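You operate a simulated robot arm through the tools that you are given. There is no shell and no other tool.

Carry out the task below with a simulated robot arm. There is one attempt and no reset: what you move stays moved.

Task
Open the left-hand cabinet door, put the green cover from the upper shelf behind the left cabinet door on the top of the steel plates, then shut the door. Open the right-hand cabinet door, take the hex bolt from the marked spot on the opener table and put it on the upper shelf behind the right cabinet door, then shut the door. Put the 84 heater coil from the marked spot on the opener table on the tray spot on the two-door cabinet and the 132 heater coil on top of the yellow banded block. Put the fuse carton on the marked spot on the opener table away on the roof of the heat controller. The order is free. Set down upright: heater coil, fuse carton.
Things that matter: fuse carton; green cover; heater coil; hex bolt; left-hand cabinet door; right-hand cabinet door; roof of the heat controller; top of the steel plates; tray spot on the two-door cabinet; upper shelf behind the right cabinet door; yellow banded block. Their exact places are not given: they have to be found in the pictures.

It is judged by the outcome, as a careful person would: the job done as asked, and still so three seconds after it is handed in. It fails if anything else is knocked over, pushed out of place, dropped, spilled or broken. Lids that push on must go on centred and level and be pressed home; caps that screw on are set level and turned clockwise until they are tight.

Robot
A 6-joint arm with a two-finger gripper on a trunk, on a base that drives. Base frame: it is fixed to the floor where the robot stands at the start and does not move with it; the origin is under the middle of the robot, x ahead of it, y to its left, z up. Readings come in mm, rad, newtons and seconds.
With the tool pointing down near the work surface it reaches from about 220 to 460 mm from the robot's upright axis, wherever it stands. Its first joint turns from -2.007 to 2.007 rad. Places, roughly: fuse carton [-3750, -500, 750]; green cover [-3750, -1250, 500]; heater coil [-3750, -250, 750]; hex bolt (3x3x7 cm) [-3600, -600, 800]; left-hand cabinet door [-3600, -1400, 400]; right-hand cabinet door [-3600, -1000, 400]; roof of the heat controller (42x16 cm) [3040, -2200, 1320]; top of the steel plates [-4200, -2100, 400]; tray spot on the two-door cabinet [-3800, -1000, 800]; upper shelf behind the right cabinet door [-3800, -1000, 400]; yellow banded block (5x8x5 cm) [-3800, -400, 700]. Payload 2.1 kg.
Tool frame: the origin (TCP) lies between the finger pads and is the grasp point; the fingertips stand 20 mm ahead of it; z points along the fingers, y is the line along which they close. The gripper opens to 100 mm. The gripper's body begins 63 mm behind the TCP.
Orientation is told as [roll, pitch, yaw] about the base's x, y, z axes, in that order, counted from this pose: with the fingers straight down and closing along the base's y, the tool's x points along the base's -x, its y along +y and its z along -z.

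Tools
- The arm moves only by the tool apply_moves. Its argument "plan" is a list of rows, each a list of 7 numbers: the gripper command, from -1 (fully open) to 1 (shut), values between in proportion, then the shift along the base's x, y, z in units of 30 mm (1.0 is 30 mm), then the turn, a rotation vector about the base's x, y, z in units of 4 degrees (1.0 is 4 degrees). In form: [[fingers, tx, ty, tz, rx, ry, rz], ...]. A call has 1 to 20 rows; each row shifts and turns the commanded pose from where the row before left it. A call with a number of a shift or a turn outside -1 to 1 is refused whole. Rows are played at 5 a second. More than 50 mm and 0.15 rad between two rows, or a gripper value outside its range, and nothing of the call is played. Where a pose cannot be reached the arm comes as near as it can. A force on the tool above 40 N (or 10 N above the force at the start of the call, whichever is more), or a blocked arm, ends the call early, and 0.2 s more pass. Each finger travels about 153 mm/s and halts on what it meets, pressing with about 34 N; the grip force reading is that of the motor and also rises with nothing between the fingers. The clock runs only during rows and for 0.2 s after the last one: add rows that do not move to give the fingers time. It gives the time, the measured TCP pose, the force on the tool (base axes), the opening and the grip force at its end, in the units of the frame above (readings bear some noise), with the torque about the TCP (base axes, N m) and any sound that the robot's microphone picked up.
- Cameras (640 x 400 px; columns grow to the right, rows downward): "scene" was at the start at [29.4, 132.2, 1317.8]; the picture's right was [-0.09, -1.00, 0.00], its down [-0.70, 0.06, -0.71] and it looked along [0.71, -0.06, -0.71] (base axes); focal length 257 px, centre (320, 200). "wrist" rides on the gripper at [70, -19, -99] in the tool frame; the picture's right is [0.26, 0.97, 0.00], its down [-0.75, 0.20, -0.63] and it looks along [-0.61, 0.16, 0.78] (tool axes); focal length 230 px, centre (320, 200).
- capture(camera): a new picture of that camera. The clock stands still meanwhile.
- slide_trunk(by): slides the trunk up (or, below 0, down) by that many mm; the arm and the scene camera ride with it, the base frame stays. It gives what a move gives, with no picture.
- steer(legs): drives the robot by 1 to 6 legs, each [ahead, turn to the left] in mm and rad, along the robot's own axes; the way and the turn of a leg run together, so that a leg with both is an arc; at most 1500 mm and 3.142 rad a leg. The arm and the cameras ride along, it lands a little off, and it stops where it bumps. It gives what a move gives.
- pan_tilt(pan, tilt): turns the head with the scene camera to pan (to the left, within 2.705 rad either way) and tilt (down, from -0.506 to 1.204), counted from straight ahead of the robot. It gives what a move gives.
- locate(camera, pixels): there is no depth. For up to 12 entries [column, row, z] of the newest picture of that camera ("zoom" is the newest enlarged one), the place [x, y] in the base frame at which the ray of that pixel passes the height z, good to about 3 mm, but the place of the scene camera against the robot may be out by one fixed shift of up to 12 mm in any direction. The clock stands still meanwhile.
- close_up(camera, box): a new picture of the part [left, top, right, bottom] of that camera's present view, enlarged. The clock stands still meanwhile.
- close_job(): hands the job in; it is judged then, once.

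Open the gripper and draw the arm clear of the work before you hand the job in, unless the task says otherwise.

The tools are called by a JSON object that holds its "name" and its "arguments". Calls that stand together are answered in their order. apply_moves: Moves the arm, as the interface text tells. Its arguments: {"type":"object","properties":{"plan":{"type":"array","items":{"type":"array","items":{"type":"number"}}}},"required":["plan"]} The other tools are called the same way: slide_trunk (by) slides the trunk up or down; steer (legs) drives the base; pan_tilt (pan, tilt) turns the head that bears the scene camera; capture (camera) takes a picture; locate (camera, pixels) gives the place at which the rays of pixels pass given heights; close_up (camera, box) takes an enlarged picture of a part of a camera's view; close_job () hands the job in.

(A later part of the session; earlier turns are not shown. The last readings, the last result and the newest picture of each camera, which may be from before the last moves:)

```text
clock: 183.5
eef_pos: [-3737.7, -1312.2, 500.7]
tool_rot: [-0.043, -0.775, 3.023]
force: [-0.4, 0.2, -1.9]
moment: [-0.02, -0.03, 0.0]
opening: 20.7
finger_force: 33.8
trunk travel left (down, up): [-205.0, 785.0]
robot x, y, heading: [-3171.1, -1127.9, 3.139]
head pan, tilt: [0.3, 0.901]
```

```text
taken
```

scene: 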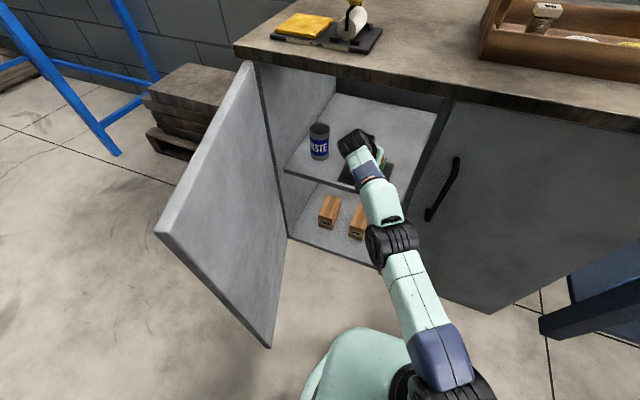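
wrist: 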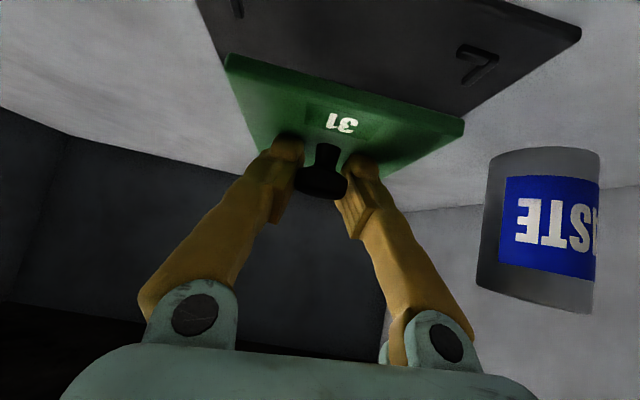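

The green cover is lifted level and the black base stays. I raise a bit more and withdraw straight out.

{"name": "apply_moves", "arguments": {"plan": [[1, 0, 0, 0.6, 0, 0, 0], [1, 0.5, 0, 0.4, 0, 0, 0], [1, 0.9, 0, 0, 0, 0, 0], [1, 1, 0, 0, 0, 0, 0], [1, 1, 0, 0, 0, 0, 0], [1, 1, 0, 0, 0, 0, 0], [1, 1, 0, 0, 0, 0, 0], [1, 1, 0, 0, 0, 0, 0], [1, 1, 0, 0, 0, 0, 0], [1, 1, 0, 0, 0, 0, 0], [1, 1, 0, 0, 0, 0, 0], [1, 0, 0, 0, 0, 0, 0]]}}

{"name": "capture", "arguments": {"camera": "wrist"}}

{"name": "pan_tilt", "arguments": {"pan": 0.9, "tilt": 0.6}}

{"name": "capture", "arguments": {"camera": "scene"}}

```text
clock: 186.1
eef_pos: [-3453.3, -1310.9, 530.0]
tool_rot: [-0.043, -0.773, 3.021]
force: [-0.2, -0.3, -1.1]
moment: [0.02, -0.02, 0.02]
opening: 20.5
finger_force: 34.5
out of reach, approached as far as the arm can: row 1
trunk travel left (down, up): [-205.0, 785.0]
robot x, y, heading: [-3172.7, -1124.8, 3.139]
head pan, tilt: [0.3, 0.901]
```

```text
taken
```

wrist: 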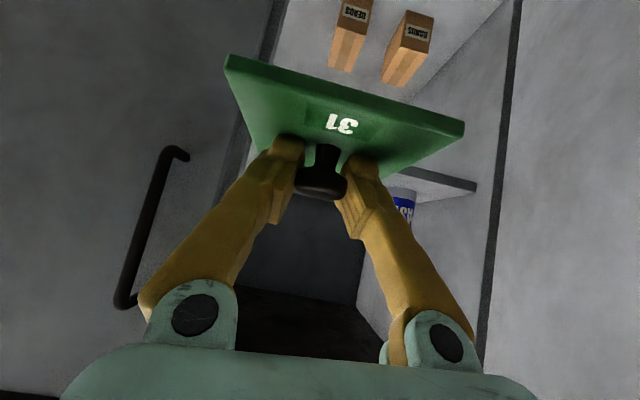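

```text
clock: 187.1
eef_pos: [-3452.5, -1311.2, 528.6]
tool_rot: [-0.042, -0.773, 3.024]
force: [0.8, -0.8, -0.1]
moment: [0.04, -0.03, -0.07]
opening: 20.3
finger_force: 34.1
trunk travel left (down, up): [-205.0, 785.0]
robot x, y, heading: [-3175.9, -1129.3, 3.139]
head pan, tilt: [0.901, 0.6]
```

```text
taken
```

scene: 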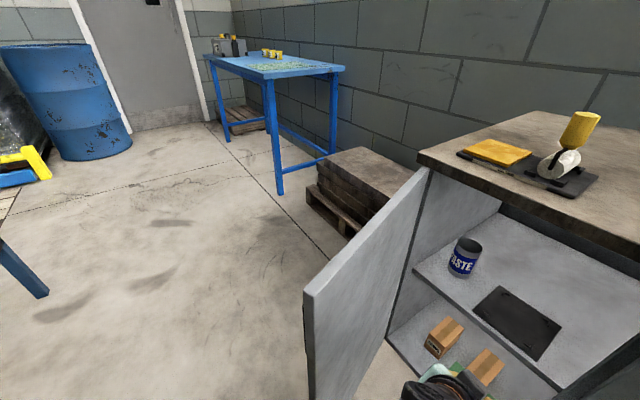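

The cover is out. The plates stack is beyond the cabinet's left side; I back off, drive along −y past the open door, and face the stack.

{"name": "steer", "arguments": {"legs": [[-270, 0], [0, 1.573], [800, 0], [0, -1.571]]}}

{"name": "pan_tilt", "arguments": {"pan": 0.0, "tilt": 0.5}}

{"name": "capture", "arguments": {"camera": "scene"}}

{"name": "capture", "arguments": {"camera": "wrist"}}

```text
clock: 200.5
eef_pos: [-3205.2, -2107.8, 529.0]
tool_rot: [-0.046, -0.775, 2.995]
force: [-0.3, 0.1, -1.5]
moment: [-0.03, 0.01, -0.02]
opening: 20.6
finger_force: 33.7
trunk travel left (down, up): [-205.0, 785.0]
robot x, y, heading: [-2916.8, -1929.2, 3.11]
head pan, tilt: [0.901, 0.6]
```

```text
clock: 201.7
eef_pos: [-3204.5, -2107.1, 529.3]
tool_rot: [-0.045, -0.771, 2.994]
force: [0.0, -0.8, -1.3]
moment: [-0.01, 0.01, -0.03]
opening: 20.4
finger_force: 33.5
trunk travel left (down, up): [-205.0, 785.0]
robot x, y, heading: [-2916.4, -1930.8, 3.107]
head pan, tilt: [0.0, 0.499]
```

```text
taken
```

scene: 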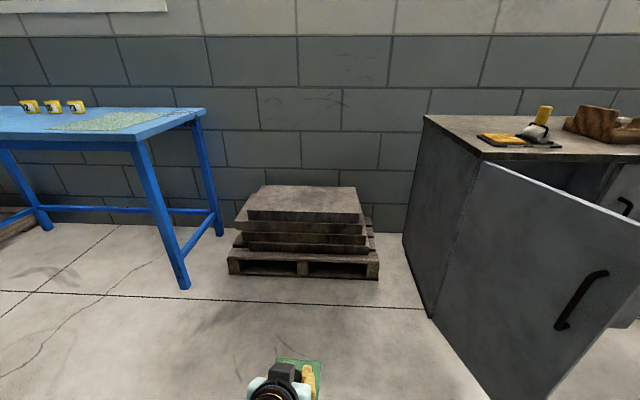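

```text
taken
```

wrist: 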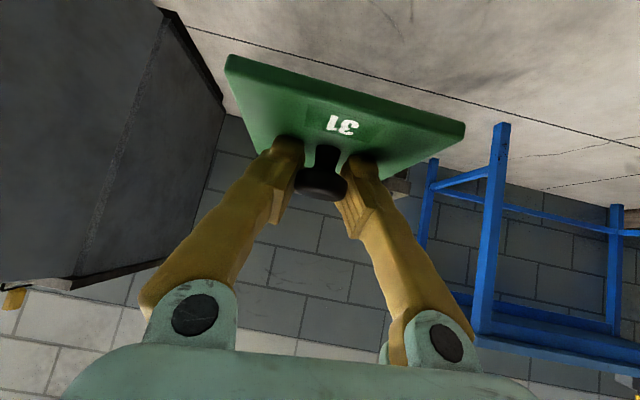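

I locate the pallet's front at floor level and the top plate corners.

{"name": "locate", "arguments": {"camera": "scene", "pixels": [[228, 273, 0], [378, 279, 0], [247, 211, 250], [362, 213, 250], [262, 186, 250], [355, 186, 250], [247, 211, 350], [362, 213, 350], [262, 186, 350], [355, 186, 350], [188, 289, 0], [222, 236, 0]]}}

{"name": "close_up", "arguments": {"camera": "scene", "box": [210, 170, 400, 300]}}

```text
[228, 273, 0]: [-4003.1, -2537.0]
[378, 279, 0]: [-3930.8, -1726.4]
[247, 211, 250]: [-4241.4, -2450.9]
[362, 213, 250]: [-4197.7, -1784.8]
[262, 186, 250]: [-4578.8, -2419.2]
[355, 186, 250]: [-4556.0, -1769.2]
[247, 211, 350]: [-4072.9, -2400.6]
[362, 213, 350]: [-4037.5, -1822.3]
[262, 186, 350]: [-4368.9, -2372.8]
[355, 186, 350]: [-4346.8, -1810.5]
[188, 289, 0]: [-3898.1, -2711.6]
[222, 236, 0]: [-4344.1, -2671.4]
```

```text
3.08 times, centred on (305, 235) of scene
```

zoom: 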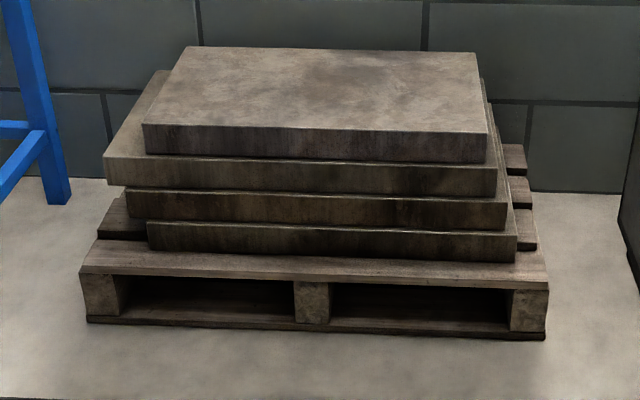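

Top plate: z≈360, x from −4045 to −4330, y from −1830 to −2390. I drive up to about (-3690,-2000), with the cover at z≈500 above everything.

{"name": "steer", "arguments": {"legs": [[0, 0.125], [775, 0], [0, -0.09]]}}

{"name": "pan_tilt", "arguments": {"pan": 0.15, "tilt": 0.95}}

{"name": "capture", "arguments": {"camera": "scene"}}

{"name": "capture", "arguments": {"camera": "wrist"}}

```text
clock: 207.0
eef_pos: [-3979.2, -2186.6, 529.1]
tool_rot: [-0.046, -0.772, 3.029]
force: [0.1, 0.5, -1.6]
moment: [0.03, -0.01, 0.0]
opening: 20.4
finger_force: 33.9
trunk travel left (down, up): [-205.0, 785.0]
robot x, y, heading: [-3696.2, -2001.9, 3.14]
head pan, tilt: [0.0, 0.499]
```

```text
clock: 207.9
eef_pos: [-3979.1, -2188.0, 529.0]
tool_rot: [-0.046, -0.774, 3.031]
force: [0.4, 0.3, -0.8]
moment: [0.02, 0.04, -0.01]
opening: 20.5
finger_force: 34.9
trunk travel left (down, up): [-205.0, 785.0]
robot x, y, heading: [-3700.1, -1999.4, 3.14]
head pan, tilt: [0.15, 0.949]
```

```text
taken
```

scene: 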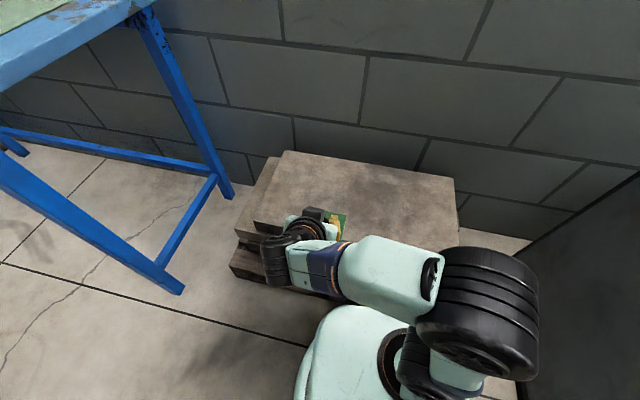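

```text
taken
```

wrist: 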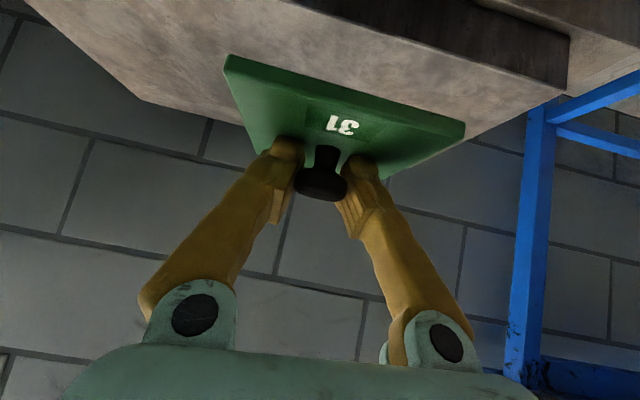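

I locate the top plate's corners from here.

{"name": "locate", "arguments": {"camera": "scene", "pixels": [[287, 150, 350], [453, 180, 350], [254, 222, 350], [459, 243, 350], [287, 150, 380], [453, 180, 380], [254, 222, 380], [459, 243, 380]]}}

{"name": "locate", "arguments": {"camera": "wrist", "pixels": [[571, 38, 350], [571, 38, 380], [541, 84, 340], [541, 84, 360], [541, 84, 380]]}}

```text
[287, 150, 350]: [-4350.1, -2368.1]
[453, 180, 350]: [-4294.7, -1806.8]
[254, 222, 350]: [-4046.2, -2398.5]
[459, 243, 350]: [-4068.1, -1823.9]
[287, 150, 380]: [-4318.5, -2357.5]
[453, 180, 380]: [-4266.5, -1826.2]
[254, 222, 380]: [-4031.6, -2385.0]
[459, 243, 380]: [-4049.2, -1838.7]
```

```text
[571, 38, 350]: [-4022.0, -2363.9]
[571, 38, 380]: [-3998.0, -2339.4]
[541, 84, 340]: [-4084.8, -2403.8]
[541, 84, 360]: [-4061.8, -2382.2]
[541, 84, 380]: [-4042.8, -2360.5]
```

The top is at z≈345–365 and its centre near (-4180,-2100). I carry the cover over it and lower the trunk to just above.

{"name": "apply_moves", "arguments": {"plan": [[1, -0.87, 0.42, 0, 0, 0, 0], [1, -0.87, 0.42, 0, 0, 0, 0], [1, -0.87, 0.42, 0, 0, 0, 0], [1, -0.87, 0.42, 0, 0, 0, 0], [1, -0.87, 0.42, 0, 0, 0, 0], [1, -0.87, 0.42, 0, 0, 0, 0], [1, -0.87, 0.42, 0, 0, 0, 0], [1, 0, 0, 0, 0, 0, 0]]}}

{"name": "slide_trunk", "arguments": {"by": -90}}

{"name": "capture", "arguments": {"camera": "wrist"}}

{"name": "capture", "arguments": {"camera": "scene"}}

```text
clock: 209.7
eef_pos: [-4161.9, -2100.4, 530.3]
tool_rot: [-0.044, -0.773, 3.028]
force: [0.0, 1.2, -1.1]
moment: [0.01, 0.03, -0.02]
opening: 20.3
finger_force: 33.8
trunk travel left (down, up): [-205.0, 785.0]
robot x, y, heading: [-3697.6, -1998.6, 3.143]
head pan, tilt: [0.15, 0.949]
```

```text
clock: 211.0
eef_pos: [-4161.5, -2099.6, 440.8]
tool_rot: [-0.045, -0.774, 3.029]
force: [-0.6, -0.2, -0.7]
moment: [-0.02, -0.01, 0.0]
opening: 20.3
finger_force: 33.7
trunk travel left (down, up): [-115.0, 875.0]
robot x, y, heading: [-3703.5, -2001.3, 3.146]
head pan, tilt: [0.15, 0.949]
```

```text
taken
```

wrist: 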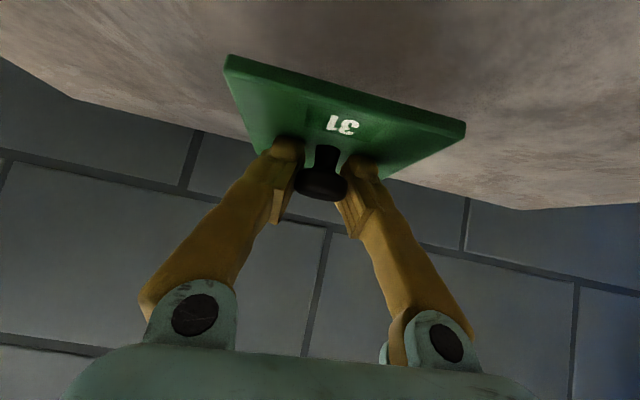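

```text
taken
```

scene: 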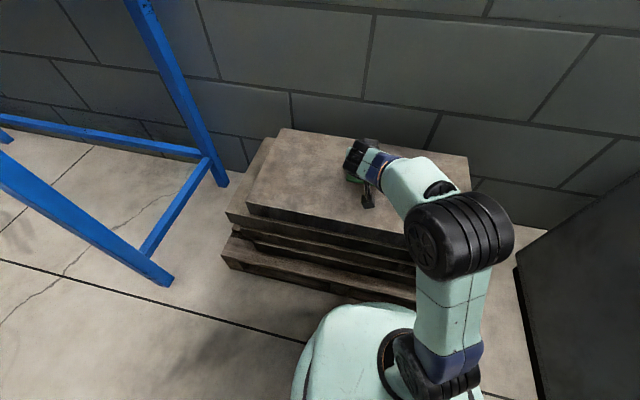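

I descend to TCP≈406 and then in small steps until contact.

{"name": "apply_moves", "arguments": {"plan": [[1, 0, 0, -0.5, 0, 0, 0], [1, 0, 0, -0.5, 0, 0, 0], [1, 0, 0, -0.15, 0, 0, 0], [1, 0, 0, 0, 0, 0, 0]]}}

{"name": "apply_moves", "arguments": {"plan": [[1, 0, 0, -0.08, 0, 0, 0], [1, 0, 0, -0.08, 0, 0, 0], [1, 0, 0, 0, 0, 0, 0]]}}

{"name": "apply_moves", "arguments": {"plan": [[1, 0, 0, -0.08, 0, 0, 0], [1, 0, 0, 0, 0, 0, 0]]}}

{"name": "apply_moves", "arguments": {"plan": [[1, 0, 0, -0.08, 0, 0, 0], [1, 0, 0, 0, 0, 0, 0]]}}

```text
clock: 212.0
eef_pos: [-4162.2, -2100.5, 408.0]
tool_rot: [-0.039, -0.781, 3.024]
force: [-9.9, 0.1, 27.2]
moment: [-0.49, -0.97, -0.15]
opening: 20.2
finger_force: 34.5
trunk travel left (down, up): [-115.0, 875.0]
robot x, y, heading: [-3698.9, -1997.8, 3.14]
head pan, tilt: [0.15, 0.949]
```

```text
clock: 212.4
eef_pos: [-4162.4, -2099.5, 408.8]
tool_rot: [-0.036, -0.789, 3.026]
force: [1.6, 0.9, 20.2]
moment: [-0.46, -0.93, 0.07]
opening: 20.2
finger_force: 34.4
trunk travel left (down, up): [-115.0, 875.0]
robot x, y, heading: [-3698.4, -2000.8, 3.143]
head pan, tilt: [0.15, 0.949]
stopped in row 2: the force on the tool passed its limit at 42 N (the readings are from after the stop); the commanded pose is now the measured one
```

```text
clock: 213.1
eef_pos: [-4164.0, -2100.1, 408.6]
tool_rot: [-0.033, -0.795, 3.023]
force: [0.5, 1.7, 21.5]
moment: [-0.42, -0.99, 0.05]
opening: 20.0
finger_force: 34.1
trunk travel left (down, up): [-115.0, 875.0]
robot x, y, heading: [-3697.5, -2001.2, 3.141]
head pan, tilt: [0.15, 0.949]
stopped in row 2: the force on the tool passed its limit at 41 N (the readings are from after the stop); the commanded pose is now the measured one
```

```text
clock: 213.8
eef_pos: [-4165.6, -2101.7, 408.2]
tool_rot: [-0.027, -0.799, 3.017]
force: [2.1, 1.2, 20.8]
moment: [-0.33, -0.99, -0.01]
opening: 20.0
finger_force: 34.3
trunk travel left (down, up): [-115.0, 875.0]
robot x, y, heading: [-3700.6, -2000.6, 3.137]
head pan, tilt: [0.15, 0.949]
stopped in row 2: the force on the tool passed its limit at 41 N (the readings are from after the stop); the commanded pose is now the measured one
```

Contact came earlier, at TCP≈408 (top at z≈372). I relieve the pressure by rising 1 mm, check the picture, then release.

{"name": "apply_moves", "arguments": {"plan": [[1, 0, 0, 0.04, 0, 0, 0], [1, 0, 0, 0, 0, 0, 0]]}}

{"name": "capture", "arguments": {"camera": "wrist"}}

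```text
clock: 214.4
eef_pos: [-4166.3, -2101.0, 409.1]
tool_rot: [-0.032, -0.797, 3.021]
force: [-5.9, -0.1, 16.5]
moment: [-0.46, 0.6, -0.17]
opening: 20.0
finger_force: 34.2
trunk travel left (down, up): [-115.0, 875.0]
robot x, y, heading: [-3701.5, -2000.3, 3.14]
head pan, tilt: [0.15, 0.949]
```

```text
taken
```

wrist: 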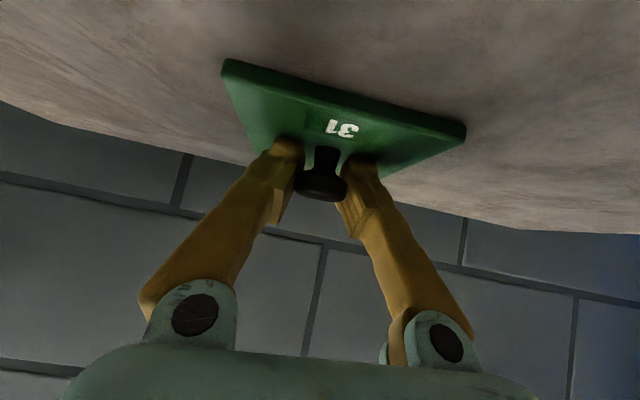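

The cover lies on the top plate. I open the fingers and rise away.

{"name": "apply_moves", "arguments": {"plan": [[0.4, 0, 0, 0.02, 0, 0, 0], [0, 0, 0, 0, 0, 0, 0], [-0.3, 0, 0, 0, 0, 0, 0], [-0.3, 0, 0, 0.3, 0, 0, 0], [-0.3, 0.1, 0, 0.6, 0, 0, 0], [-0.3, 0.5, 0, 0.8, 0, 0, 0], [-0.3, 0.8, 0, 0.8, 0, 0, 0], [-0.3, 0.8, 0, 0.8, 0, 0, 0], [-0.3, 0.8, 0, 0, 0, 0, 0], [-0.3, 0, 0, 0, 0, 0, 0]]}}

{"name": "capture", "arguments": {"camera": "wrist"}}

{"name": "capture", "arguments": {"camera": "scene"}}

```text
clock: 216.6
eef_pos: [-4076.0, -2099.6, 506.7]
tool_rot: [-0.032, -0.793, 3.022]
force: [-0.7, 0.2, -0.3]
moment: [0.05, -0.01, 0.0]
opening: 64.8
finger_force: 0.1
trunk travel left (down, up): [-115.0, 875.0]
robot x, y, heading: [-3701.4, -2000.8, 3.139]
head pan, tilt: [0.15, 0.949]
```

```text
taken
```

wrist: 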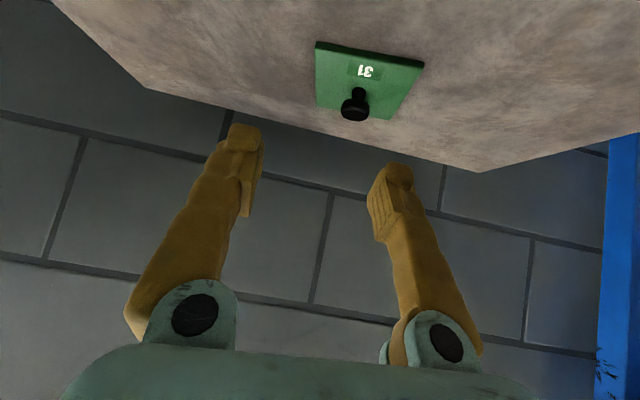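

```text
taken
```

scene: 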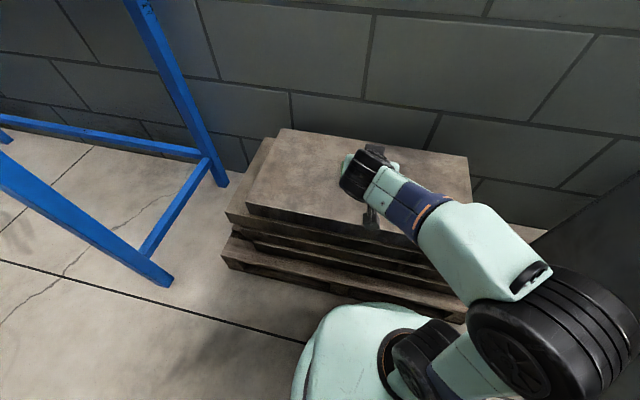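

The cover rests flat and centred on the plates. Next: shut the left door. I raise the tool, close the fingers, and reverse to a place from which I can push the door's outer face.

{"name": "slide_trunk", "arguments": {"by": 70}}

{"name": "apply_moves", "arguments": {"plan": [[0.3, 0, 0, 0, 0, 0, 0], [1, 0, 0, 0, 0, 0, 0], [1, 0, 0, 0, 0, 0, 0]]}}

{"name": "steer", "arguments": {"legs": [[0, 0.351], [-771, 0], [0, -0.351]]}}

{"name": "pan_tilt", "arguments": {"pan": -0.5, "tilt": 0.7}}

{"name": "capture", "arguments": {"camera": "scene"}}

```text
clock: 217.7
eef_pos: [-4076.6, -2101.2, 576.0]
tool_rot: [-0.033, -0.794, 3.023]
force: [0.3, -0.2, -0.4]
moment: [0.02, 0.03, 0.02]
opening: 64.8
finger_force: 0.0
trunk travel left (down, up): [-185.0, 805.0]
robot x, y, heading: [-3698.3, -1998.5, 3.14]
head pan, tilt: [0.15, 0.949]
```

```text
clock: 218.5
eef_pos: [-4076.8, -2102.0, 575.8]
tool_rot: [-0.031, -0.792, 3.023]
force: [0.3, 0.8, -0.2]
moment: [0.0, 0.0, 0.0]
opening: 0.0
finger_force: 29.5
trunk travel left (down, up): [-185.0, 805.0]
robot x, y, heading: [-3699.8, -1999.0, 3.143]
head pan, tilt: [0.15, 0.949]
```

```text
clock: 224.9
eef_pos: [-3334.4, -1831.7, 576.5]
tool_rot: [-0.031, -0.793, 3.008]
force: [0.5, 0.4, 0.4]
moment: [-0.02, 0.0, 0.02]
opening: 0.0
finger_force: 29.4
trunk travel left (down, up): [-185.0, 805.0]
robot x, y, heading: [-2954.3, -1737.6, 3.124]
head pan, tilt: [0.15, 0.949]
```

```text
clock: 225.9
eef_pos: [-3335.4, -1832.6, 576.1]
tool_rot: [-0.032, -0.794, 3.008]
force: [0.2, 0.4, 1.0]
moment: [0.0, 0.0, 0.0]
opening: 0.0
finger_force: 29.7
trunk travel left (down, up): [-185.0, 805.0]
robot x, y, heading: [-2956.1, -1736.6, 3.121]
head pan, tilt: [-0.499, 0.7]
```

```text
taken
```

scene: 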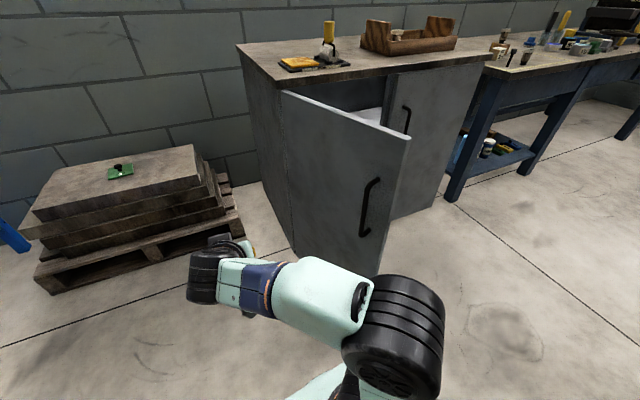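

The door's outer face and handle are visible. I move 38 mm ahead to aim nearer the hinge than the handle, then turn right toward the door.

{"name": "steer", "arguments": {"legs": [[38, 0], [0, -0.62]]}}

{"name": "pan_tilt", "arguments": {"pan": 0.0, "tilt": 0.8}}

{"name": "capture", "arguments": {"camera": "scene"}}

{"name": "capture", "arguments": {"camera": "wrist"}}

```text
clock: 228.5
eef_pos: [-3356.5, -1592.8, 574.4]
tool_rot: [-0.032, -0.793, 2.384]
force: [0.0, -0.2, -0.4]
moment: [-0.03, -0.01, -0.01]
opening: 0.0
finger_force: 29.8
trunk travel left (down, up): [-185.0, 805.0]
robot x, y, heading: [-2994.6, -1743.5, 2.5]
head pan, tilt: [-0.499, 0.7]
```

```text
clock: 229.4
eef_pos: [-3356.6, -1592.3, 576.6]
tool_rot: [-0.031, -0.792, 2.384]
force: [0.5, 0.2, 0.1]
moment: [-0.02, 0.07, 0.0]
opening: 0.0
finger_force: 29.6
trunk travel left (down, up): [-185.0, 805.0]
robot x, y, heading: [-2995.3, -1736.7, 2.5]
head pan, tilt: [0.0, 0.799]
```

```text
taken
```

scene: 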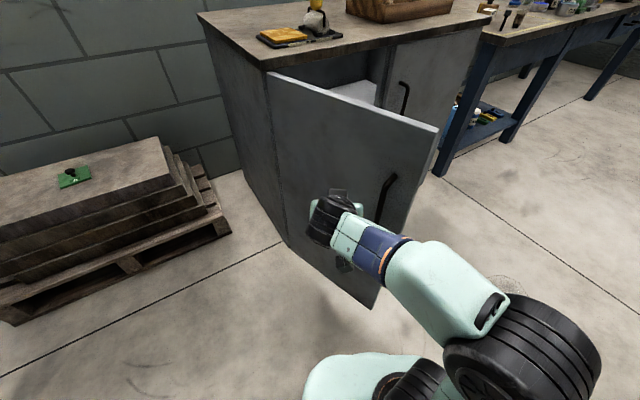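

```text
taken
```

wrist: 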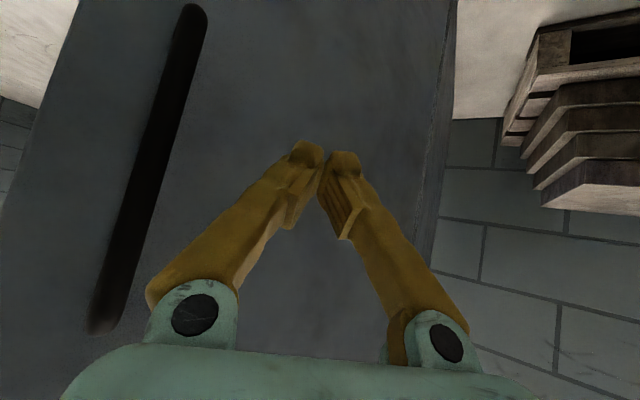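

Fingers face the outer side, hinge-ward of the handle. I move 40 mm ahead, turn 0.2 rad right, and push forward 120 mm.

{"name": "steer", "arguments": {"legs": [[40, 0], [0, -0.2], [120, 0]]}}

{"name": "capture", "arguments": {"camera": "scene"}}

```text
clock: 231.9
eef_pos: [-3431.9, -1410.3, 576.7]
tool_rot: [-0.032, -0.792, 2.186]
force: [-0.6, -0.8, 0.3]
moment: [0.01, -0.02, -0.04]
opening: 0.0
finger_force: 29.3
trunk travel left (down, up): [-185.0, 805.0]
robot x, y, heading: [-3109.7, -1624.0, 2.302]
head pan, tilt: [0.0, 0.799]
```

```text
taken
```

scene: 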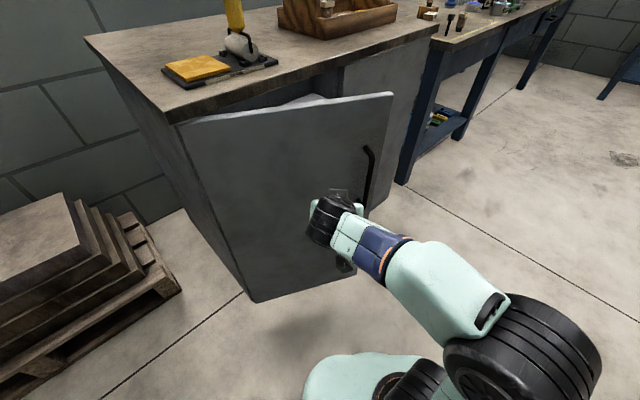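

The door is closing. I push on by another 100 mm.

{"name": "steer", "arguments": {"legs": [[100, 0.03]]}}

{"name": "capture", "arguments": {"camera": "scene"}}

{"name": "capture", "arguments": {"camera": "wrist"}}

```text
clock: 233.0
eef_pos: [-3506.2, -1348.4, 577.0]
tool_rot: [-0.031, -0.791, 2.214]
force: [-0.2, -0.5, -0.7]
moment: [-0.02, 0.02, 0.0]
opening: 0.1
finger_force: 29.0
trunk travel left (down, up): [-185.0, 805.0]
robot x, y, heading: [-3175.1, -1549.2, 2.332]
head pan, tilt: [0.0, 0.799]
```

```text
taken
```

scene: 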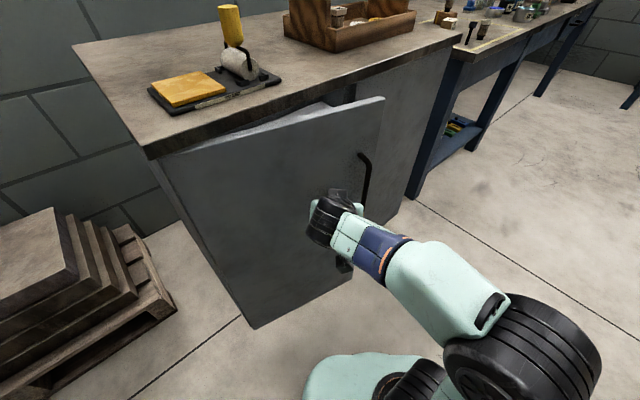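

```text
taken
```

wrist: 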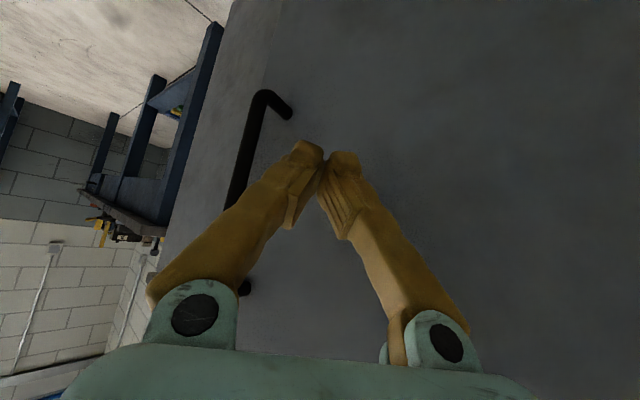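

About 25° remain. I now push with the arm mainly toward −x in small steps.

{"name": "apply_moves", "arguments": {"plan": [[1, -0.5, 0.1, 0, 0, 0, 0], [1, -0.5, 0.1, 0, 0, 0, 0], [1, -0.5, 0.1, 0, 0, 0, 0], [1, -0.5, 0.05, 0, 0, 0, 0], [1, -0.4, 0, 0, 0, 0, 0], [1, 0, 0, 0, 0, 0, 0]]}}

{"name": "capture", "arguments": {"camera": "scene"}}

```text
clock: 234.4
eef_pos: [-3578.2, -1338.1, 576.5]
tool_rot: [-0.031, -0.792, 2.215]
force: [0.3, 0.8, -0.5]
moment: [-0.01, 0.01, 0.01]
opening: 0.1
finger_force: 29.6
trunk travel left (down, up): [-185.0, 805.0]
robot x, y, heading: [-3172.1, -1549.1, 2.331]
head pan, tilt: [0.0, 0.799]
```

```text
taken
```

scene: 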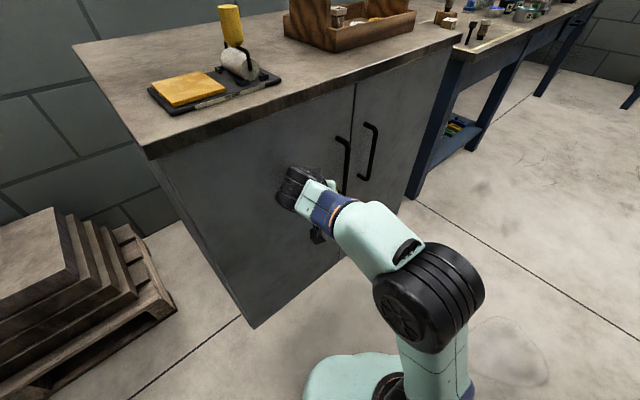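

It looks nearly closed. I press on in small steps until resistance is felt.

{"name": "apply_moves", "arguments": {"plan": [[1, -0.3, 0.02, 0, 0, 0, 0], [1, -0.3, 0.02, 0, 0, 0, 0], [1, 0, 0, 0, 0, 0, 0]]}}

{"name": "close_up", "arguments": {"camera": "scene", "box": [150, 60, 450, 260]}}

```text
clock: 235.2
eef_pos: [-3596.5, -1335.3, 577.1]
tool_rot: [-0.032, -0.793, 2.214]
force: [-0.1, 0.3, -0.1]
moment: [0.03, 0.02, -0.01]
opening: 0.0
finger_force: 29.3
trunk travel left (down, up): [-185.0, 805.0]
robot x, y, heading: [-3171.5, -1553.0, 2.33]
head pan, tilt: [0.0, 0.799]
```

```text
2.00 times, centred on (300, 160) of scene
```

zoom: 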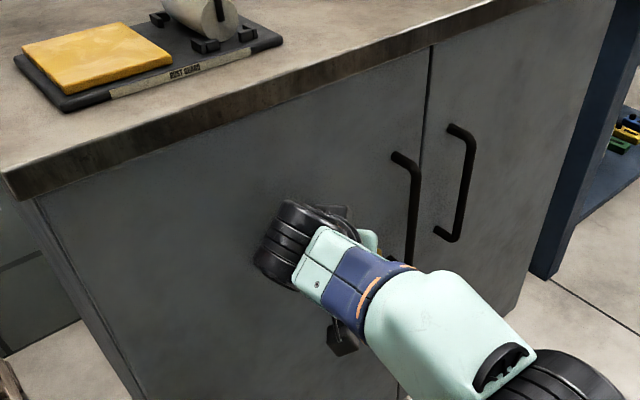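

The door appears flush. I confirm by pressing gently until contact.

{"name": "apply_moves", "arguments": {"plan": [[1, -0.2, 0, 0, 0, 0, 0], [1, -0.2, 0, 0, 0, 0, 0], [1, 0, 0, 0, 0, 0, 0]]}}

{"name": "apply_moves", "arguments": {"plan": [[1, -0.15, 0, 0, 0, 0, 0], [1, 0, 0, 0, 0, 0, 0]]}}

```text
clock: 235.7
eef_pos: [-3597.7, -1336.0, 576.8]
tool_rot: [-0.038, -0.784, 2.207]
force: [19.0, -8.3, 8.5]
moment: [0.06, 0.14, 0.09]
opening: 0.1
finger_force: 29.5
trunk travel left (down, up): [-185.0, 805.0]
robot x, y, heading: [-3172.8, -1551.4, 2.33]
head pan, tilt: [0.0, 0.799]
stopped in row 2: the force on the tool passed its limit at 47 N (the readings are from after the stop); the commanded pose is now the measured one
```

```text
clock: 236.1
eef_pos: [-3597.6, -1336.1, 575.6]
tool_rot: [-0.048, -0.78, 2.206]
force: [22.8, -8.5, 10.1]
moment: [0.07, 0.18, 0.06]
opening: 0.3
finger_force: 29.4
trunk travel left (down, up): [-185.0, 805.0]
robot x, y, heading: [-3172.7, -1553.9, 2.332]
head pan, tilt: [0.0, 0.799]
stopped in row 1: the force on the tool passed its limit at 44 N (the readings are from after the stop); the commanded pose is now the measured one
```

Firm contact: the left door is shut. I retreat the arm, back off, and go to face the right door.

{"name": "apply_moves", "arguments": {"plan": [[1, 0.5, -0.2, 0, 0, 0, 0], [1, 1, -0.4, 0, 0, 0, 0], [0.5, 1, -0.4, 0, 0, 0, 0], [-0.2, 0.8, -0.5, 0, 0, 0, 0], [-0.2, 0, 0, 0, 0, 0, 0]]}}

{"name": "steer", "arguments": {"legs": [[-250, 0], [0, -0.92], [556, 0], [0, 1.66]]}}

{"name": "pan_tilt", "arguments": {"pan": 0.0, "tilt": 0.7}}

{"name": "capture", "arguments": {"camera": "scene"}}

```text
clock: 237.3
eef_pos: [-3501.2, -1378.4, 572.7]
tool_rot: [-0.05, -0.777, 2.211]
force: [-0.1, 0.0, -0.6]
moment: [-0.04, -0.04, 0.02]
opening: 60.1
finger_force: 0.1
trunk travel left (down, up): [-185.0, 805.0]
robot x, y, heading: [-3174.1, -1553.3, 2.334]
head pan, tilt: [0.0, 0.799]
```

```text
clock: 248.3
eef_pos: [-3265.4, -1290.1, 571.3]
tool_rot: [-0.051, -0.776, 2.941]
force: [0.6, 0.3, 0.0]
moment: [-0.02, 0.02, 0.01]
opening: 60.0
finger_force: 0.1
trunk travel left (down, up): [-185.0, 805.0]
robot x, y, heading: [-2902.5, -1196.1, 3.066]
head pan, tilt: [0.0, 0.799]
```

```text
clock: 249.0
eef_pos: [-3264.6, -1287.8, 572.6]
tool_rot: [-0.052, -0.777, 2.94]
force: [1.2, -0.2, 0.3]
moment: [0.01, 0.01, -0.01]
opening: 60.0
finger_force: 0.0
trunk travel left (down, up): [-185.0, 805.0]
robot x, y, heading: [-2903.0, -1200.0, 3.059]
head pan, tilt: [0.0, 0.7]
```

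```text
taken
```

scene: 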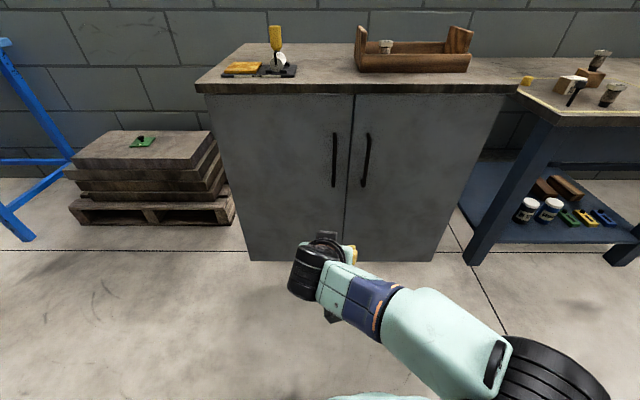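

Both doors are closed. I extend and level the tool, bringing it in front of the right handle.

{"name": "apply_moves", "arguments": {"plan": [[-0.2, -0.7, 0.34, 0.1, 0.16, 0.93, 0.233], [-0.2, -0.7, 0.34, 0.1, 0.16, 0.93, 0.233], [-0.2, -0.7, 0.34, 0.1, 0.16, 0.93, 0.233], [-0.2, -0.7, 0.34, 0.1, 0.16, 0.93, 0.233], [-0.2, -0.6, 0.34, 0.1, 0.14, 0.93, 0.233], [-0.2, -0.6, 0.34, 0.1, 0.14, 0.93, 0.233], [-0.2, -0.6, 0.34, 0.1, 0.12, 0.93, 0.233], [-0.2, -0.5, 0.34, 0.1, 0.1, 0.93, 0.233], [-0.2, -0.5, 0.34, 0.1, 0.1, 0.93, 0.233], [-0.2, -0.4, 0.34, 0.1, 0.08, 0.93, 0.233], [-0.2, 0, 0.34, 0.1, 0.08, 0.93, 0.233], [-0.2, 0, 0.34, 0.1, 0.08, 0.93, 0.233], [-0.2, 0, 0, 0, 0, 0, 0]]}}

{"name": "capture", "arguments": {"camera": "wrist"}}

{"name": "capture", "arguments": {"camera": "scene"}}

```text
clock: 251.8
eef_pos: [-3438.0, -1216.5, 607.4]
tool_rot: [-1.205, -1.546, -2.007]
force: [-0.1, 0.4, 0.7]
moment: [0.02, -0.02, -0.03]
opening: 59.8
finger_force: 0.1
out of reach, approached as far as the arm can: row 11, 12
trunk travel left (down, up): [-185.0, 805.0]
robot x, y, heading: [-2900.9, -1199.5, 3.062]
head pan, tilt: [0.0, 0.7]
```

```text
taken
```

wrist: 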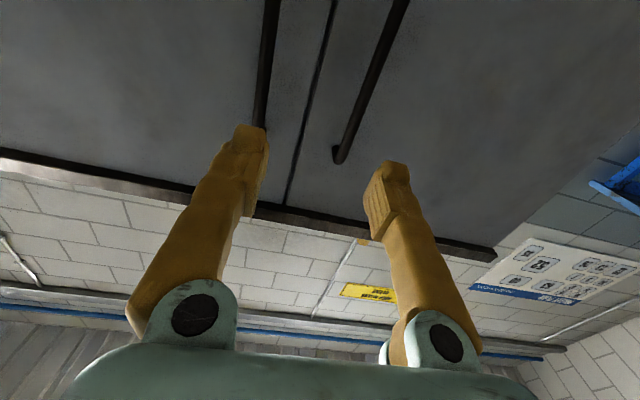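

```text
taken
```

scene: 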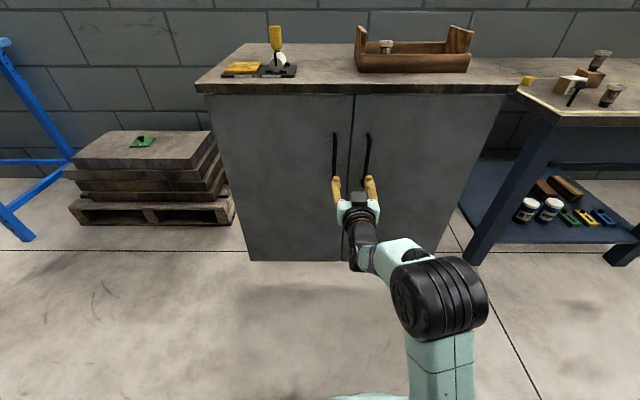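

The tool is level, pointing (-0.998,0.07,0). I locate the right handle (image-left bar) and the left one for reference.

{"name": "locate", "arguments": {"camera": "wrist", "pixels": [[268, 60, 560], [268, 60, 570], [268, 60, 580], [264, 110, 590], [264, 110, 610], [338, 155, 650], [338, 155, 660], [375, 80, 570], [375, 80, 580], [316, 90, 580]]}}

{"name": "locate", "arguments": {"camera": "scene", "pixels": [[368, 135, 655], [363, 186, 470], [334, 135, 655], [333, 186, 470], [354, 96, 760], [515, 92, 780], [197, 92, 780]]}}

```text
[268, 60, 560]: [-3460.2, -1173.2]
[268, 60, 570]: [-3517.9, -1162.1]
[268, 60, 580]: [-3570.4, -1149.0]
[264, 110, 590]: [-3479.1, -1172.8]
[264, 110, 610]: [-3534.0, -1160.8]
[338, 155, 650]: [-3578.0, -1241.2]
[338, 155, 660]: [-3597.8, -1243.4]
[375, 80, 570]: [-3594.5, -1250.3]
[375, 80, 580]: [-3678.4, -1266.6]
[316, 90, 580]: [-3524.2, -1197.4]
```

```text
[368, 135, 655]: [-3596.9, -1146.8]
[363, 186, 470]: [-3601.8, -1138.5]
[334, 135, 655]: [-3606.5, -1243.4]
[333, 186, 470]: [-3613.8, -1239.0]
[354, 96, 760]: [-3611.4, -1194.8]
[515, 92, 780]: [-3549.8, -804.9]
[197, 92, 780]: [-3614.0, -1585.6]
```

The right handle bar is at about (-3569,-1151). I advance while shifting +y to line up.

{"name": "apply_moves", "arguments": {"plan": [[-0.2, -0.6, 0.4, 0, 0, 0, 0], [-0.2, -0.6, 0.5, 0, 0, 0, 0], [-0.2, -0.6, 0.6, 0, 0, 0, 0], [-0.2, -0.6, 0.5, 0, 0, 0, 0], [-0.2, -0.4, 0, 0, 0, 0, 0], [-0.2, 0, 0, 0, 0, 0, 0]]}}

{"name": "capture", "arguments": {"camera": "wrist"}}

```text
clock: 253.2
eef_pos: [-3526.7, -1210.9, 621.8]
tool_rot: [-1.212, -1.547, -1.995]
force: [0.3, 0.3, -1.3]
moment: [-0.03, 0.01, 0.01]
opening: 60.2
finger_force: 0.0
out of reach, approached as far as the arm can: row 1, 2, 3, 4
trunk travel left (down, up): [-185.0, 805.0]
robot x, y, heading: [-2903.3, -1198.7, 3.057]
head pan, tilt: [0.0, 0.7]
```

```text
taken
```

wrist: 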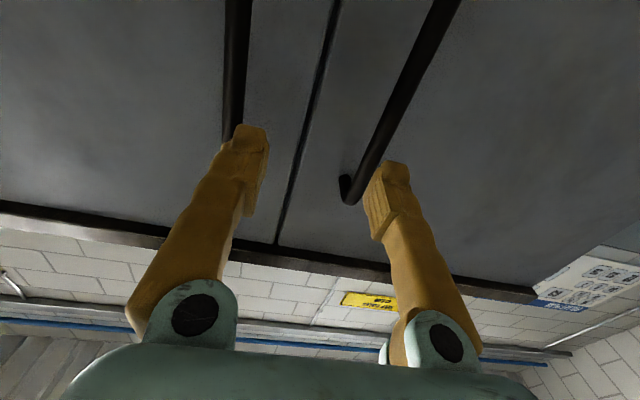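

The arm cannot shift further right in this posture, so I shift the base: back 95 mm, jog right, and come forward.

{"name": "steer", "arguments": {"legs": [[-95, 0], [0, -0.5], [117, 0], [0, 0.505]]}}

{"name": "capture", "arguments": {"camera": "wrist"}}

```text
clock: 258.0
eef_pos: [-3528.3, -1160.0, 621.5]
tool_rot: [-1.227, -1.548, -1.968]
force: [-0.3, -0.5, 0.0]
moment: [-0.04, 0.03, 0.0]
opening: 60.0
finger_force: 0.1
trunk travel left (down, up): [-185.0, 805.0]
robot x, y, heading: [-2908.3, -1146.2, 3.067]
head pan, tilt: [0.0, 0.7]
```

```text
taken
```

wrist: 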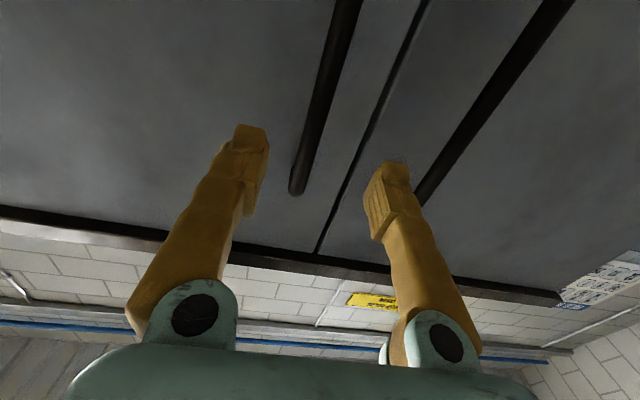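

The right handle is now between the fingers' lines (end at (297,190)). I locate it.

{"name": "locate", "arguments": {"camera": "wrist", "pixels": [[297, 190, 640], [297, 190, 650], [297, 190, 660], [325, 80, 580], [325, 80, 590], [312, 140, 610], [312, 140, 620]]}}

```text
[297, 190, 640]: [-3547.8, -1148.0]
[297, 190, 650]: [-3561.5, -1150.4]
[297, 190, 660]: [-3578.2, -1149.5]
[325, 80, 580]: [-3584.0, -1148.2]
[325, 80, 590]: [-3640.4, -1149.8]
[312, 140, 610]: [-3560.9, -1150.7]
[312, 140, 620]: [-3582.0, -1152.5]
```

The bar is at (-3569,-1150). I advance 41 mm with a small +y shift and close on it.

{"name": "apply_moves", "arguments": {"plan": [[-0.2, 0, 0.15, -0.3, 0, 0, 0], [-0.2, -0.6, 0.1, -0.2, 0, 0, 0], [-0.2, -0.75, 0.05, 0, 0, 0, 0], [-0.2, 0, 0, 0, 0, 0, 0]]}}

{"name": "capture", "arguments": {"camera": "wrist"}}

```text
clock: 259.0
eef_pos: [-3568.1, -1152.5, 604.7]
tool_rot: [-1.203, -1.549, -1.992]
force: [0.0, 0.3, -0.3]
moment: [-0.01, 0.03, 0.05]
opening: 60.0
finger_force: 0.1
trunk travel left (down, up): [-185.0, 805.0]
robot x, y, heading: [-2903.5, -1143.7, 3.065]
head pan, tilt: [0.0, 0.7]
```

```text
taken
```

wrist: 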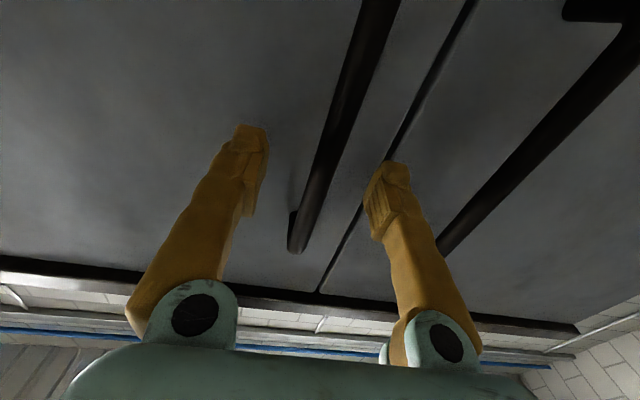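

The bar runs between the fingers through the grasp point (320,190). I close.

{"name": "apply_moves", "arguments": {"plan": [[0.3, 0, 0, 0, 0, 0, 0], [1, 0, 0, 0, 0, 0, 0], [1, 0, 0, 0, 0, 0, 0], [1, 0, 0, 0, 0, 0, 0]]}}

{"name": "capture", "arguments": {"camera": "wrist"}}

```text
clock: 260.0
eef_pos: [-3568.1, -1150.6, 605.5]
tool_rot: [-1.166, -1.552, -2.032]
force: [-0.8, 11.7, 0.2]
moment: [-0.59, 0.03, -0.04]
opening: 6.0
finger_force: 32.3
trunk travel left (down, up): [-185.0, 805.0]
robot x, y, heading: [-2905.0, -1144.4, 3.068]
head pan, tilt: [0.0, 0.7]
```

```text
taken
```

wrist: 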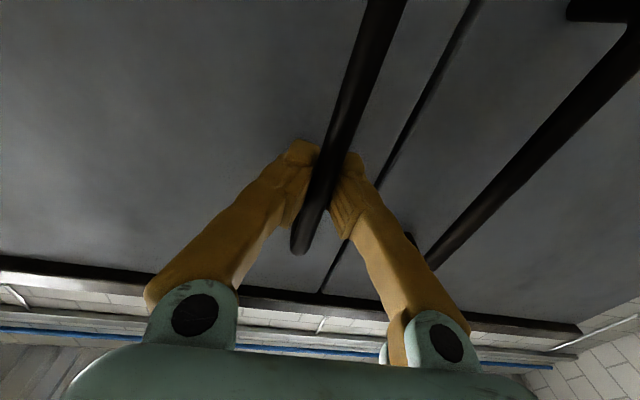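

Gripped. The right hinge should be near (-3575,-825). I pull along the mirrored arc for about 15°.

{"name": "apply_moves", "arguments": {"plan": [[1, 0.3, 0.01, 0, 0, 0, 0], [1, 0.4, 0.03, 0, 0, 0, -0.1], [1, 0.45, 0.05, 0, 0, 0, -0.15], [1, 0.47, 0.07, 0, 0, 0, -0.2], [1, 0.46, 0.1, 0, 0, 0, -0.2], [1, 0.46, 0.12, 0, 0, 0, -0.2], [1, 0, 0, 0, 0, 0, 0]]}}

{"name": "capture", "arguments": {"camera": "scene"}}

```text
clock: 261.6
eef_pos: [-3491.5, -1139.8, 604.8]
tool_rot: [-1.095, -1.548, -2.161]
force: [-3.0, 11.0, -4.2]
moment: [-0.67, -0.19, 0.02]
opening: 6.1
finger_force: 31.9
trunk travel left (down, up): [-185.0, 805.0]
robot x, y, heading: [-2905.0, -1147.4, 3.074]
head pan, tilt: [0.0, 0.7]
```

```text
taken
```

scene: 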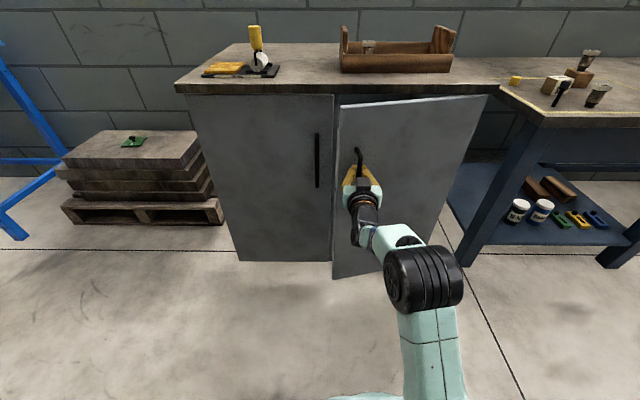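

The right door is ≈13° open. I continue pulling along the arc.

{"name": "apply_moves", "arguments": {"plan": [[1, 0.45, 0.13, 0, 0, 0, -0.3], [1, 0.45, 0.155, 0, 0, 0, -0.3], [1, 0.44, 0.18, 0, 0, 0, -0.3], [1, 0.43, 0.2, 0, 0, 0, -0.3], [1, 0.415, 0.22, 0, 0, 0, -0.3], [1, 0.41, 0.24, 0, 0, 0, -0.3], [1, 0, 0, 0, 0, 0, 0]]}}

{"name": "capture", "arguments": {"camera": "scene"}}

```text
clock: 263.2
eef_pos: [-3412.9, -1107.2, 606.4]
tool_rot: [-1.28, -1.548, -2.101]
force: [2.2, -2.6, -0.1]
moment: [-0.46, 0.09, 0.0]
opening: 6.2
finger_force: 30.1
trunk travel left (down, up): [-185.0, 805.0]
robot x, y, heading: [-2907.1, -1142.8, 3.068]
head pan, tilt: [0.0, 0.7]
```

```text
taken
```

scene: 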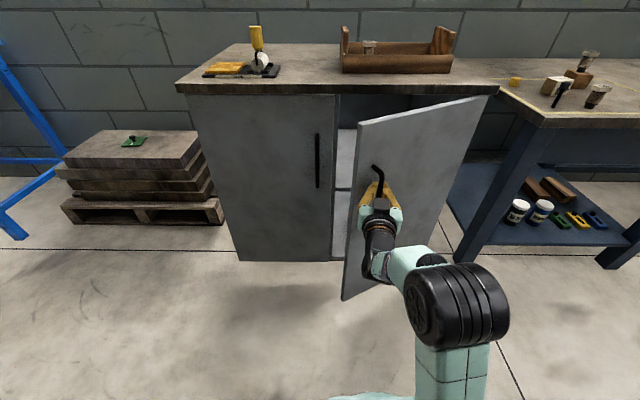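

Going well (≈28°). I continue another 15°.

{"name": "apply_moves", "arguments": {"plan": [[1, 0.4, 0.26, 0, 0, 0, -0.3], [1, 0.39, 0.27, 0, 0, 0, -0.3], [1, 0.37, 0.3, 0, 0, 0, -0.3], [1, 0.37, 0.3, 0, 0, 0, -0.3], [1, 0.34, 0.33, 0, 0, 0, -0.3], [1, 0.34, 0.33, 0, 0, 0, -0.3], [1, 0, 0, 0, 0, 0, 0]]}}

{"name": "capture", "arguments": {"camera": "scene"}}

```text
clock: 264.8
eef_pos: [-3348.1, -1052.9, 606.8]
tool_rot: [-1.244, -1.549, -2.267]
force: [-0.2, -0.1, -0.6]
moment: [-0.03, 0.01, -0.03]
opening: 0.0
finger_force: 29.0
trunk travel left (down, up): [-185.0, 805.0]
robot x, y, heading: [-2904.4, -1146.7, 3.069]
head pan, tilt: [0.0, 0.7]
```

```text
taken
```

scene: 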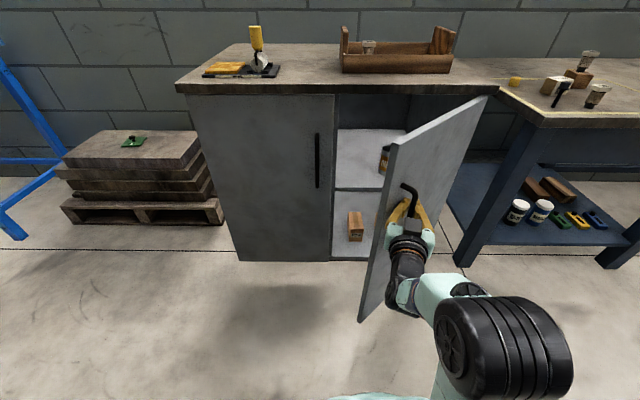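

The fingers slipped off the bar with the door ≈42° open, which is enough to push it from inside. I retreat along the door's normal and raise the trunk.

{"name": "apply_moves", "arguments": {"plan": [[1, 0.4, 0.3, 0, 0, 0, 0], [1, 0.8, 0.2, 0, 0, 0, 0], [1, 0.8, -0.3, 0, 0, 0, 0], [1, 0, 0, 0, 0, 0, 0]]}}

{"name": "slide_trunk", "arguments": {"by": 150}}

{"name": "capture", "arguments": {"camera": "scene"}}

```text
clock: 265.8
eef_pos: [-3339.0, -1049.0, 610.8]
tool_rot: [-0.815, -1.543, -2.696]
force: [-20.8, 21.2, -14.4]
moment: [-0.23, 0.17, 0.11]
opening: 5.9
finger_force: 30.1
out of reach, approached as far as the arm can: row 2, 3
trunk travel left (down, up): [-185.0, 805.0]
robot x, y, heading: [-2906.8, -1142.8, 3.071]
head pan, tilt: [0.0, 0.7]
```

```text
clock: 266.5
eef_pos: [-3337.7, -1047.1, 640.5]
tool_rot: [-0.497, -1.518, -3.014]
force: [-15.1, 16.2, -19.2]
moment: [-0.07, 0.17, -0.33]
opening: 6.1
finger_force: 30.0
trunk travel left (down, up): [-221.0, 769.0]
robot x, y, heading: [-2906.8, -1146.2, 3.062]
head pan, tilt: [0.0, 0.7]
stopped: the force on the tool passed its limit at 59 N (the readings are from after the stop); the commanded pose is now the measured one
```

```text
taken
```

scene: 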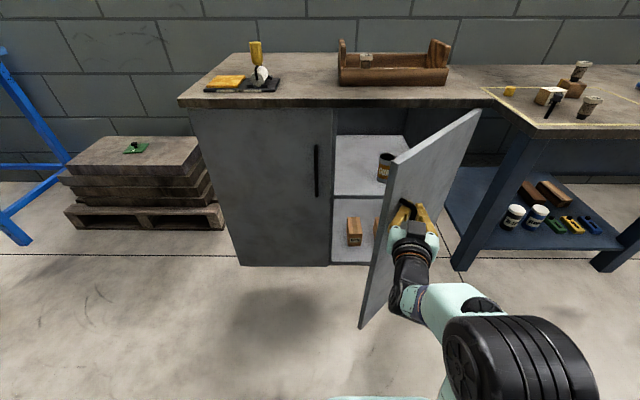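

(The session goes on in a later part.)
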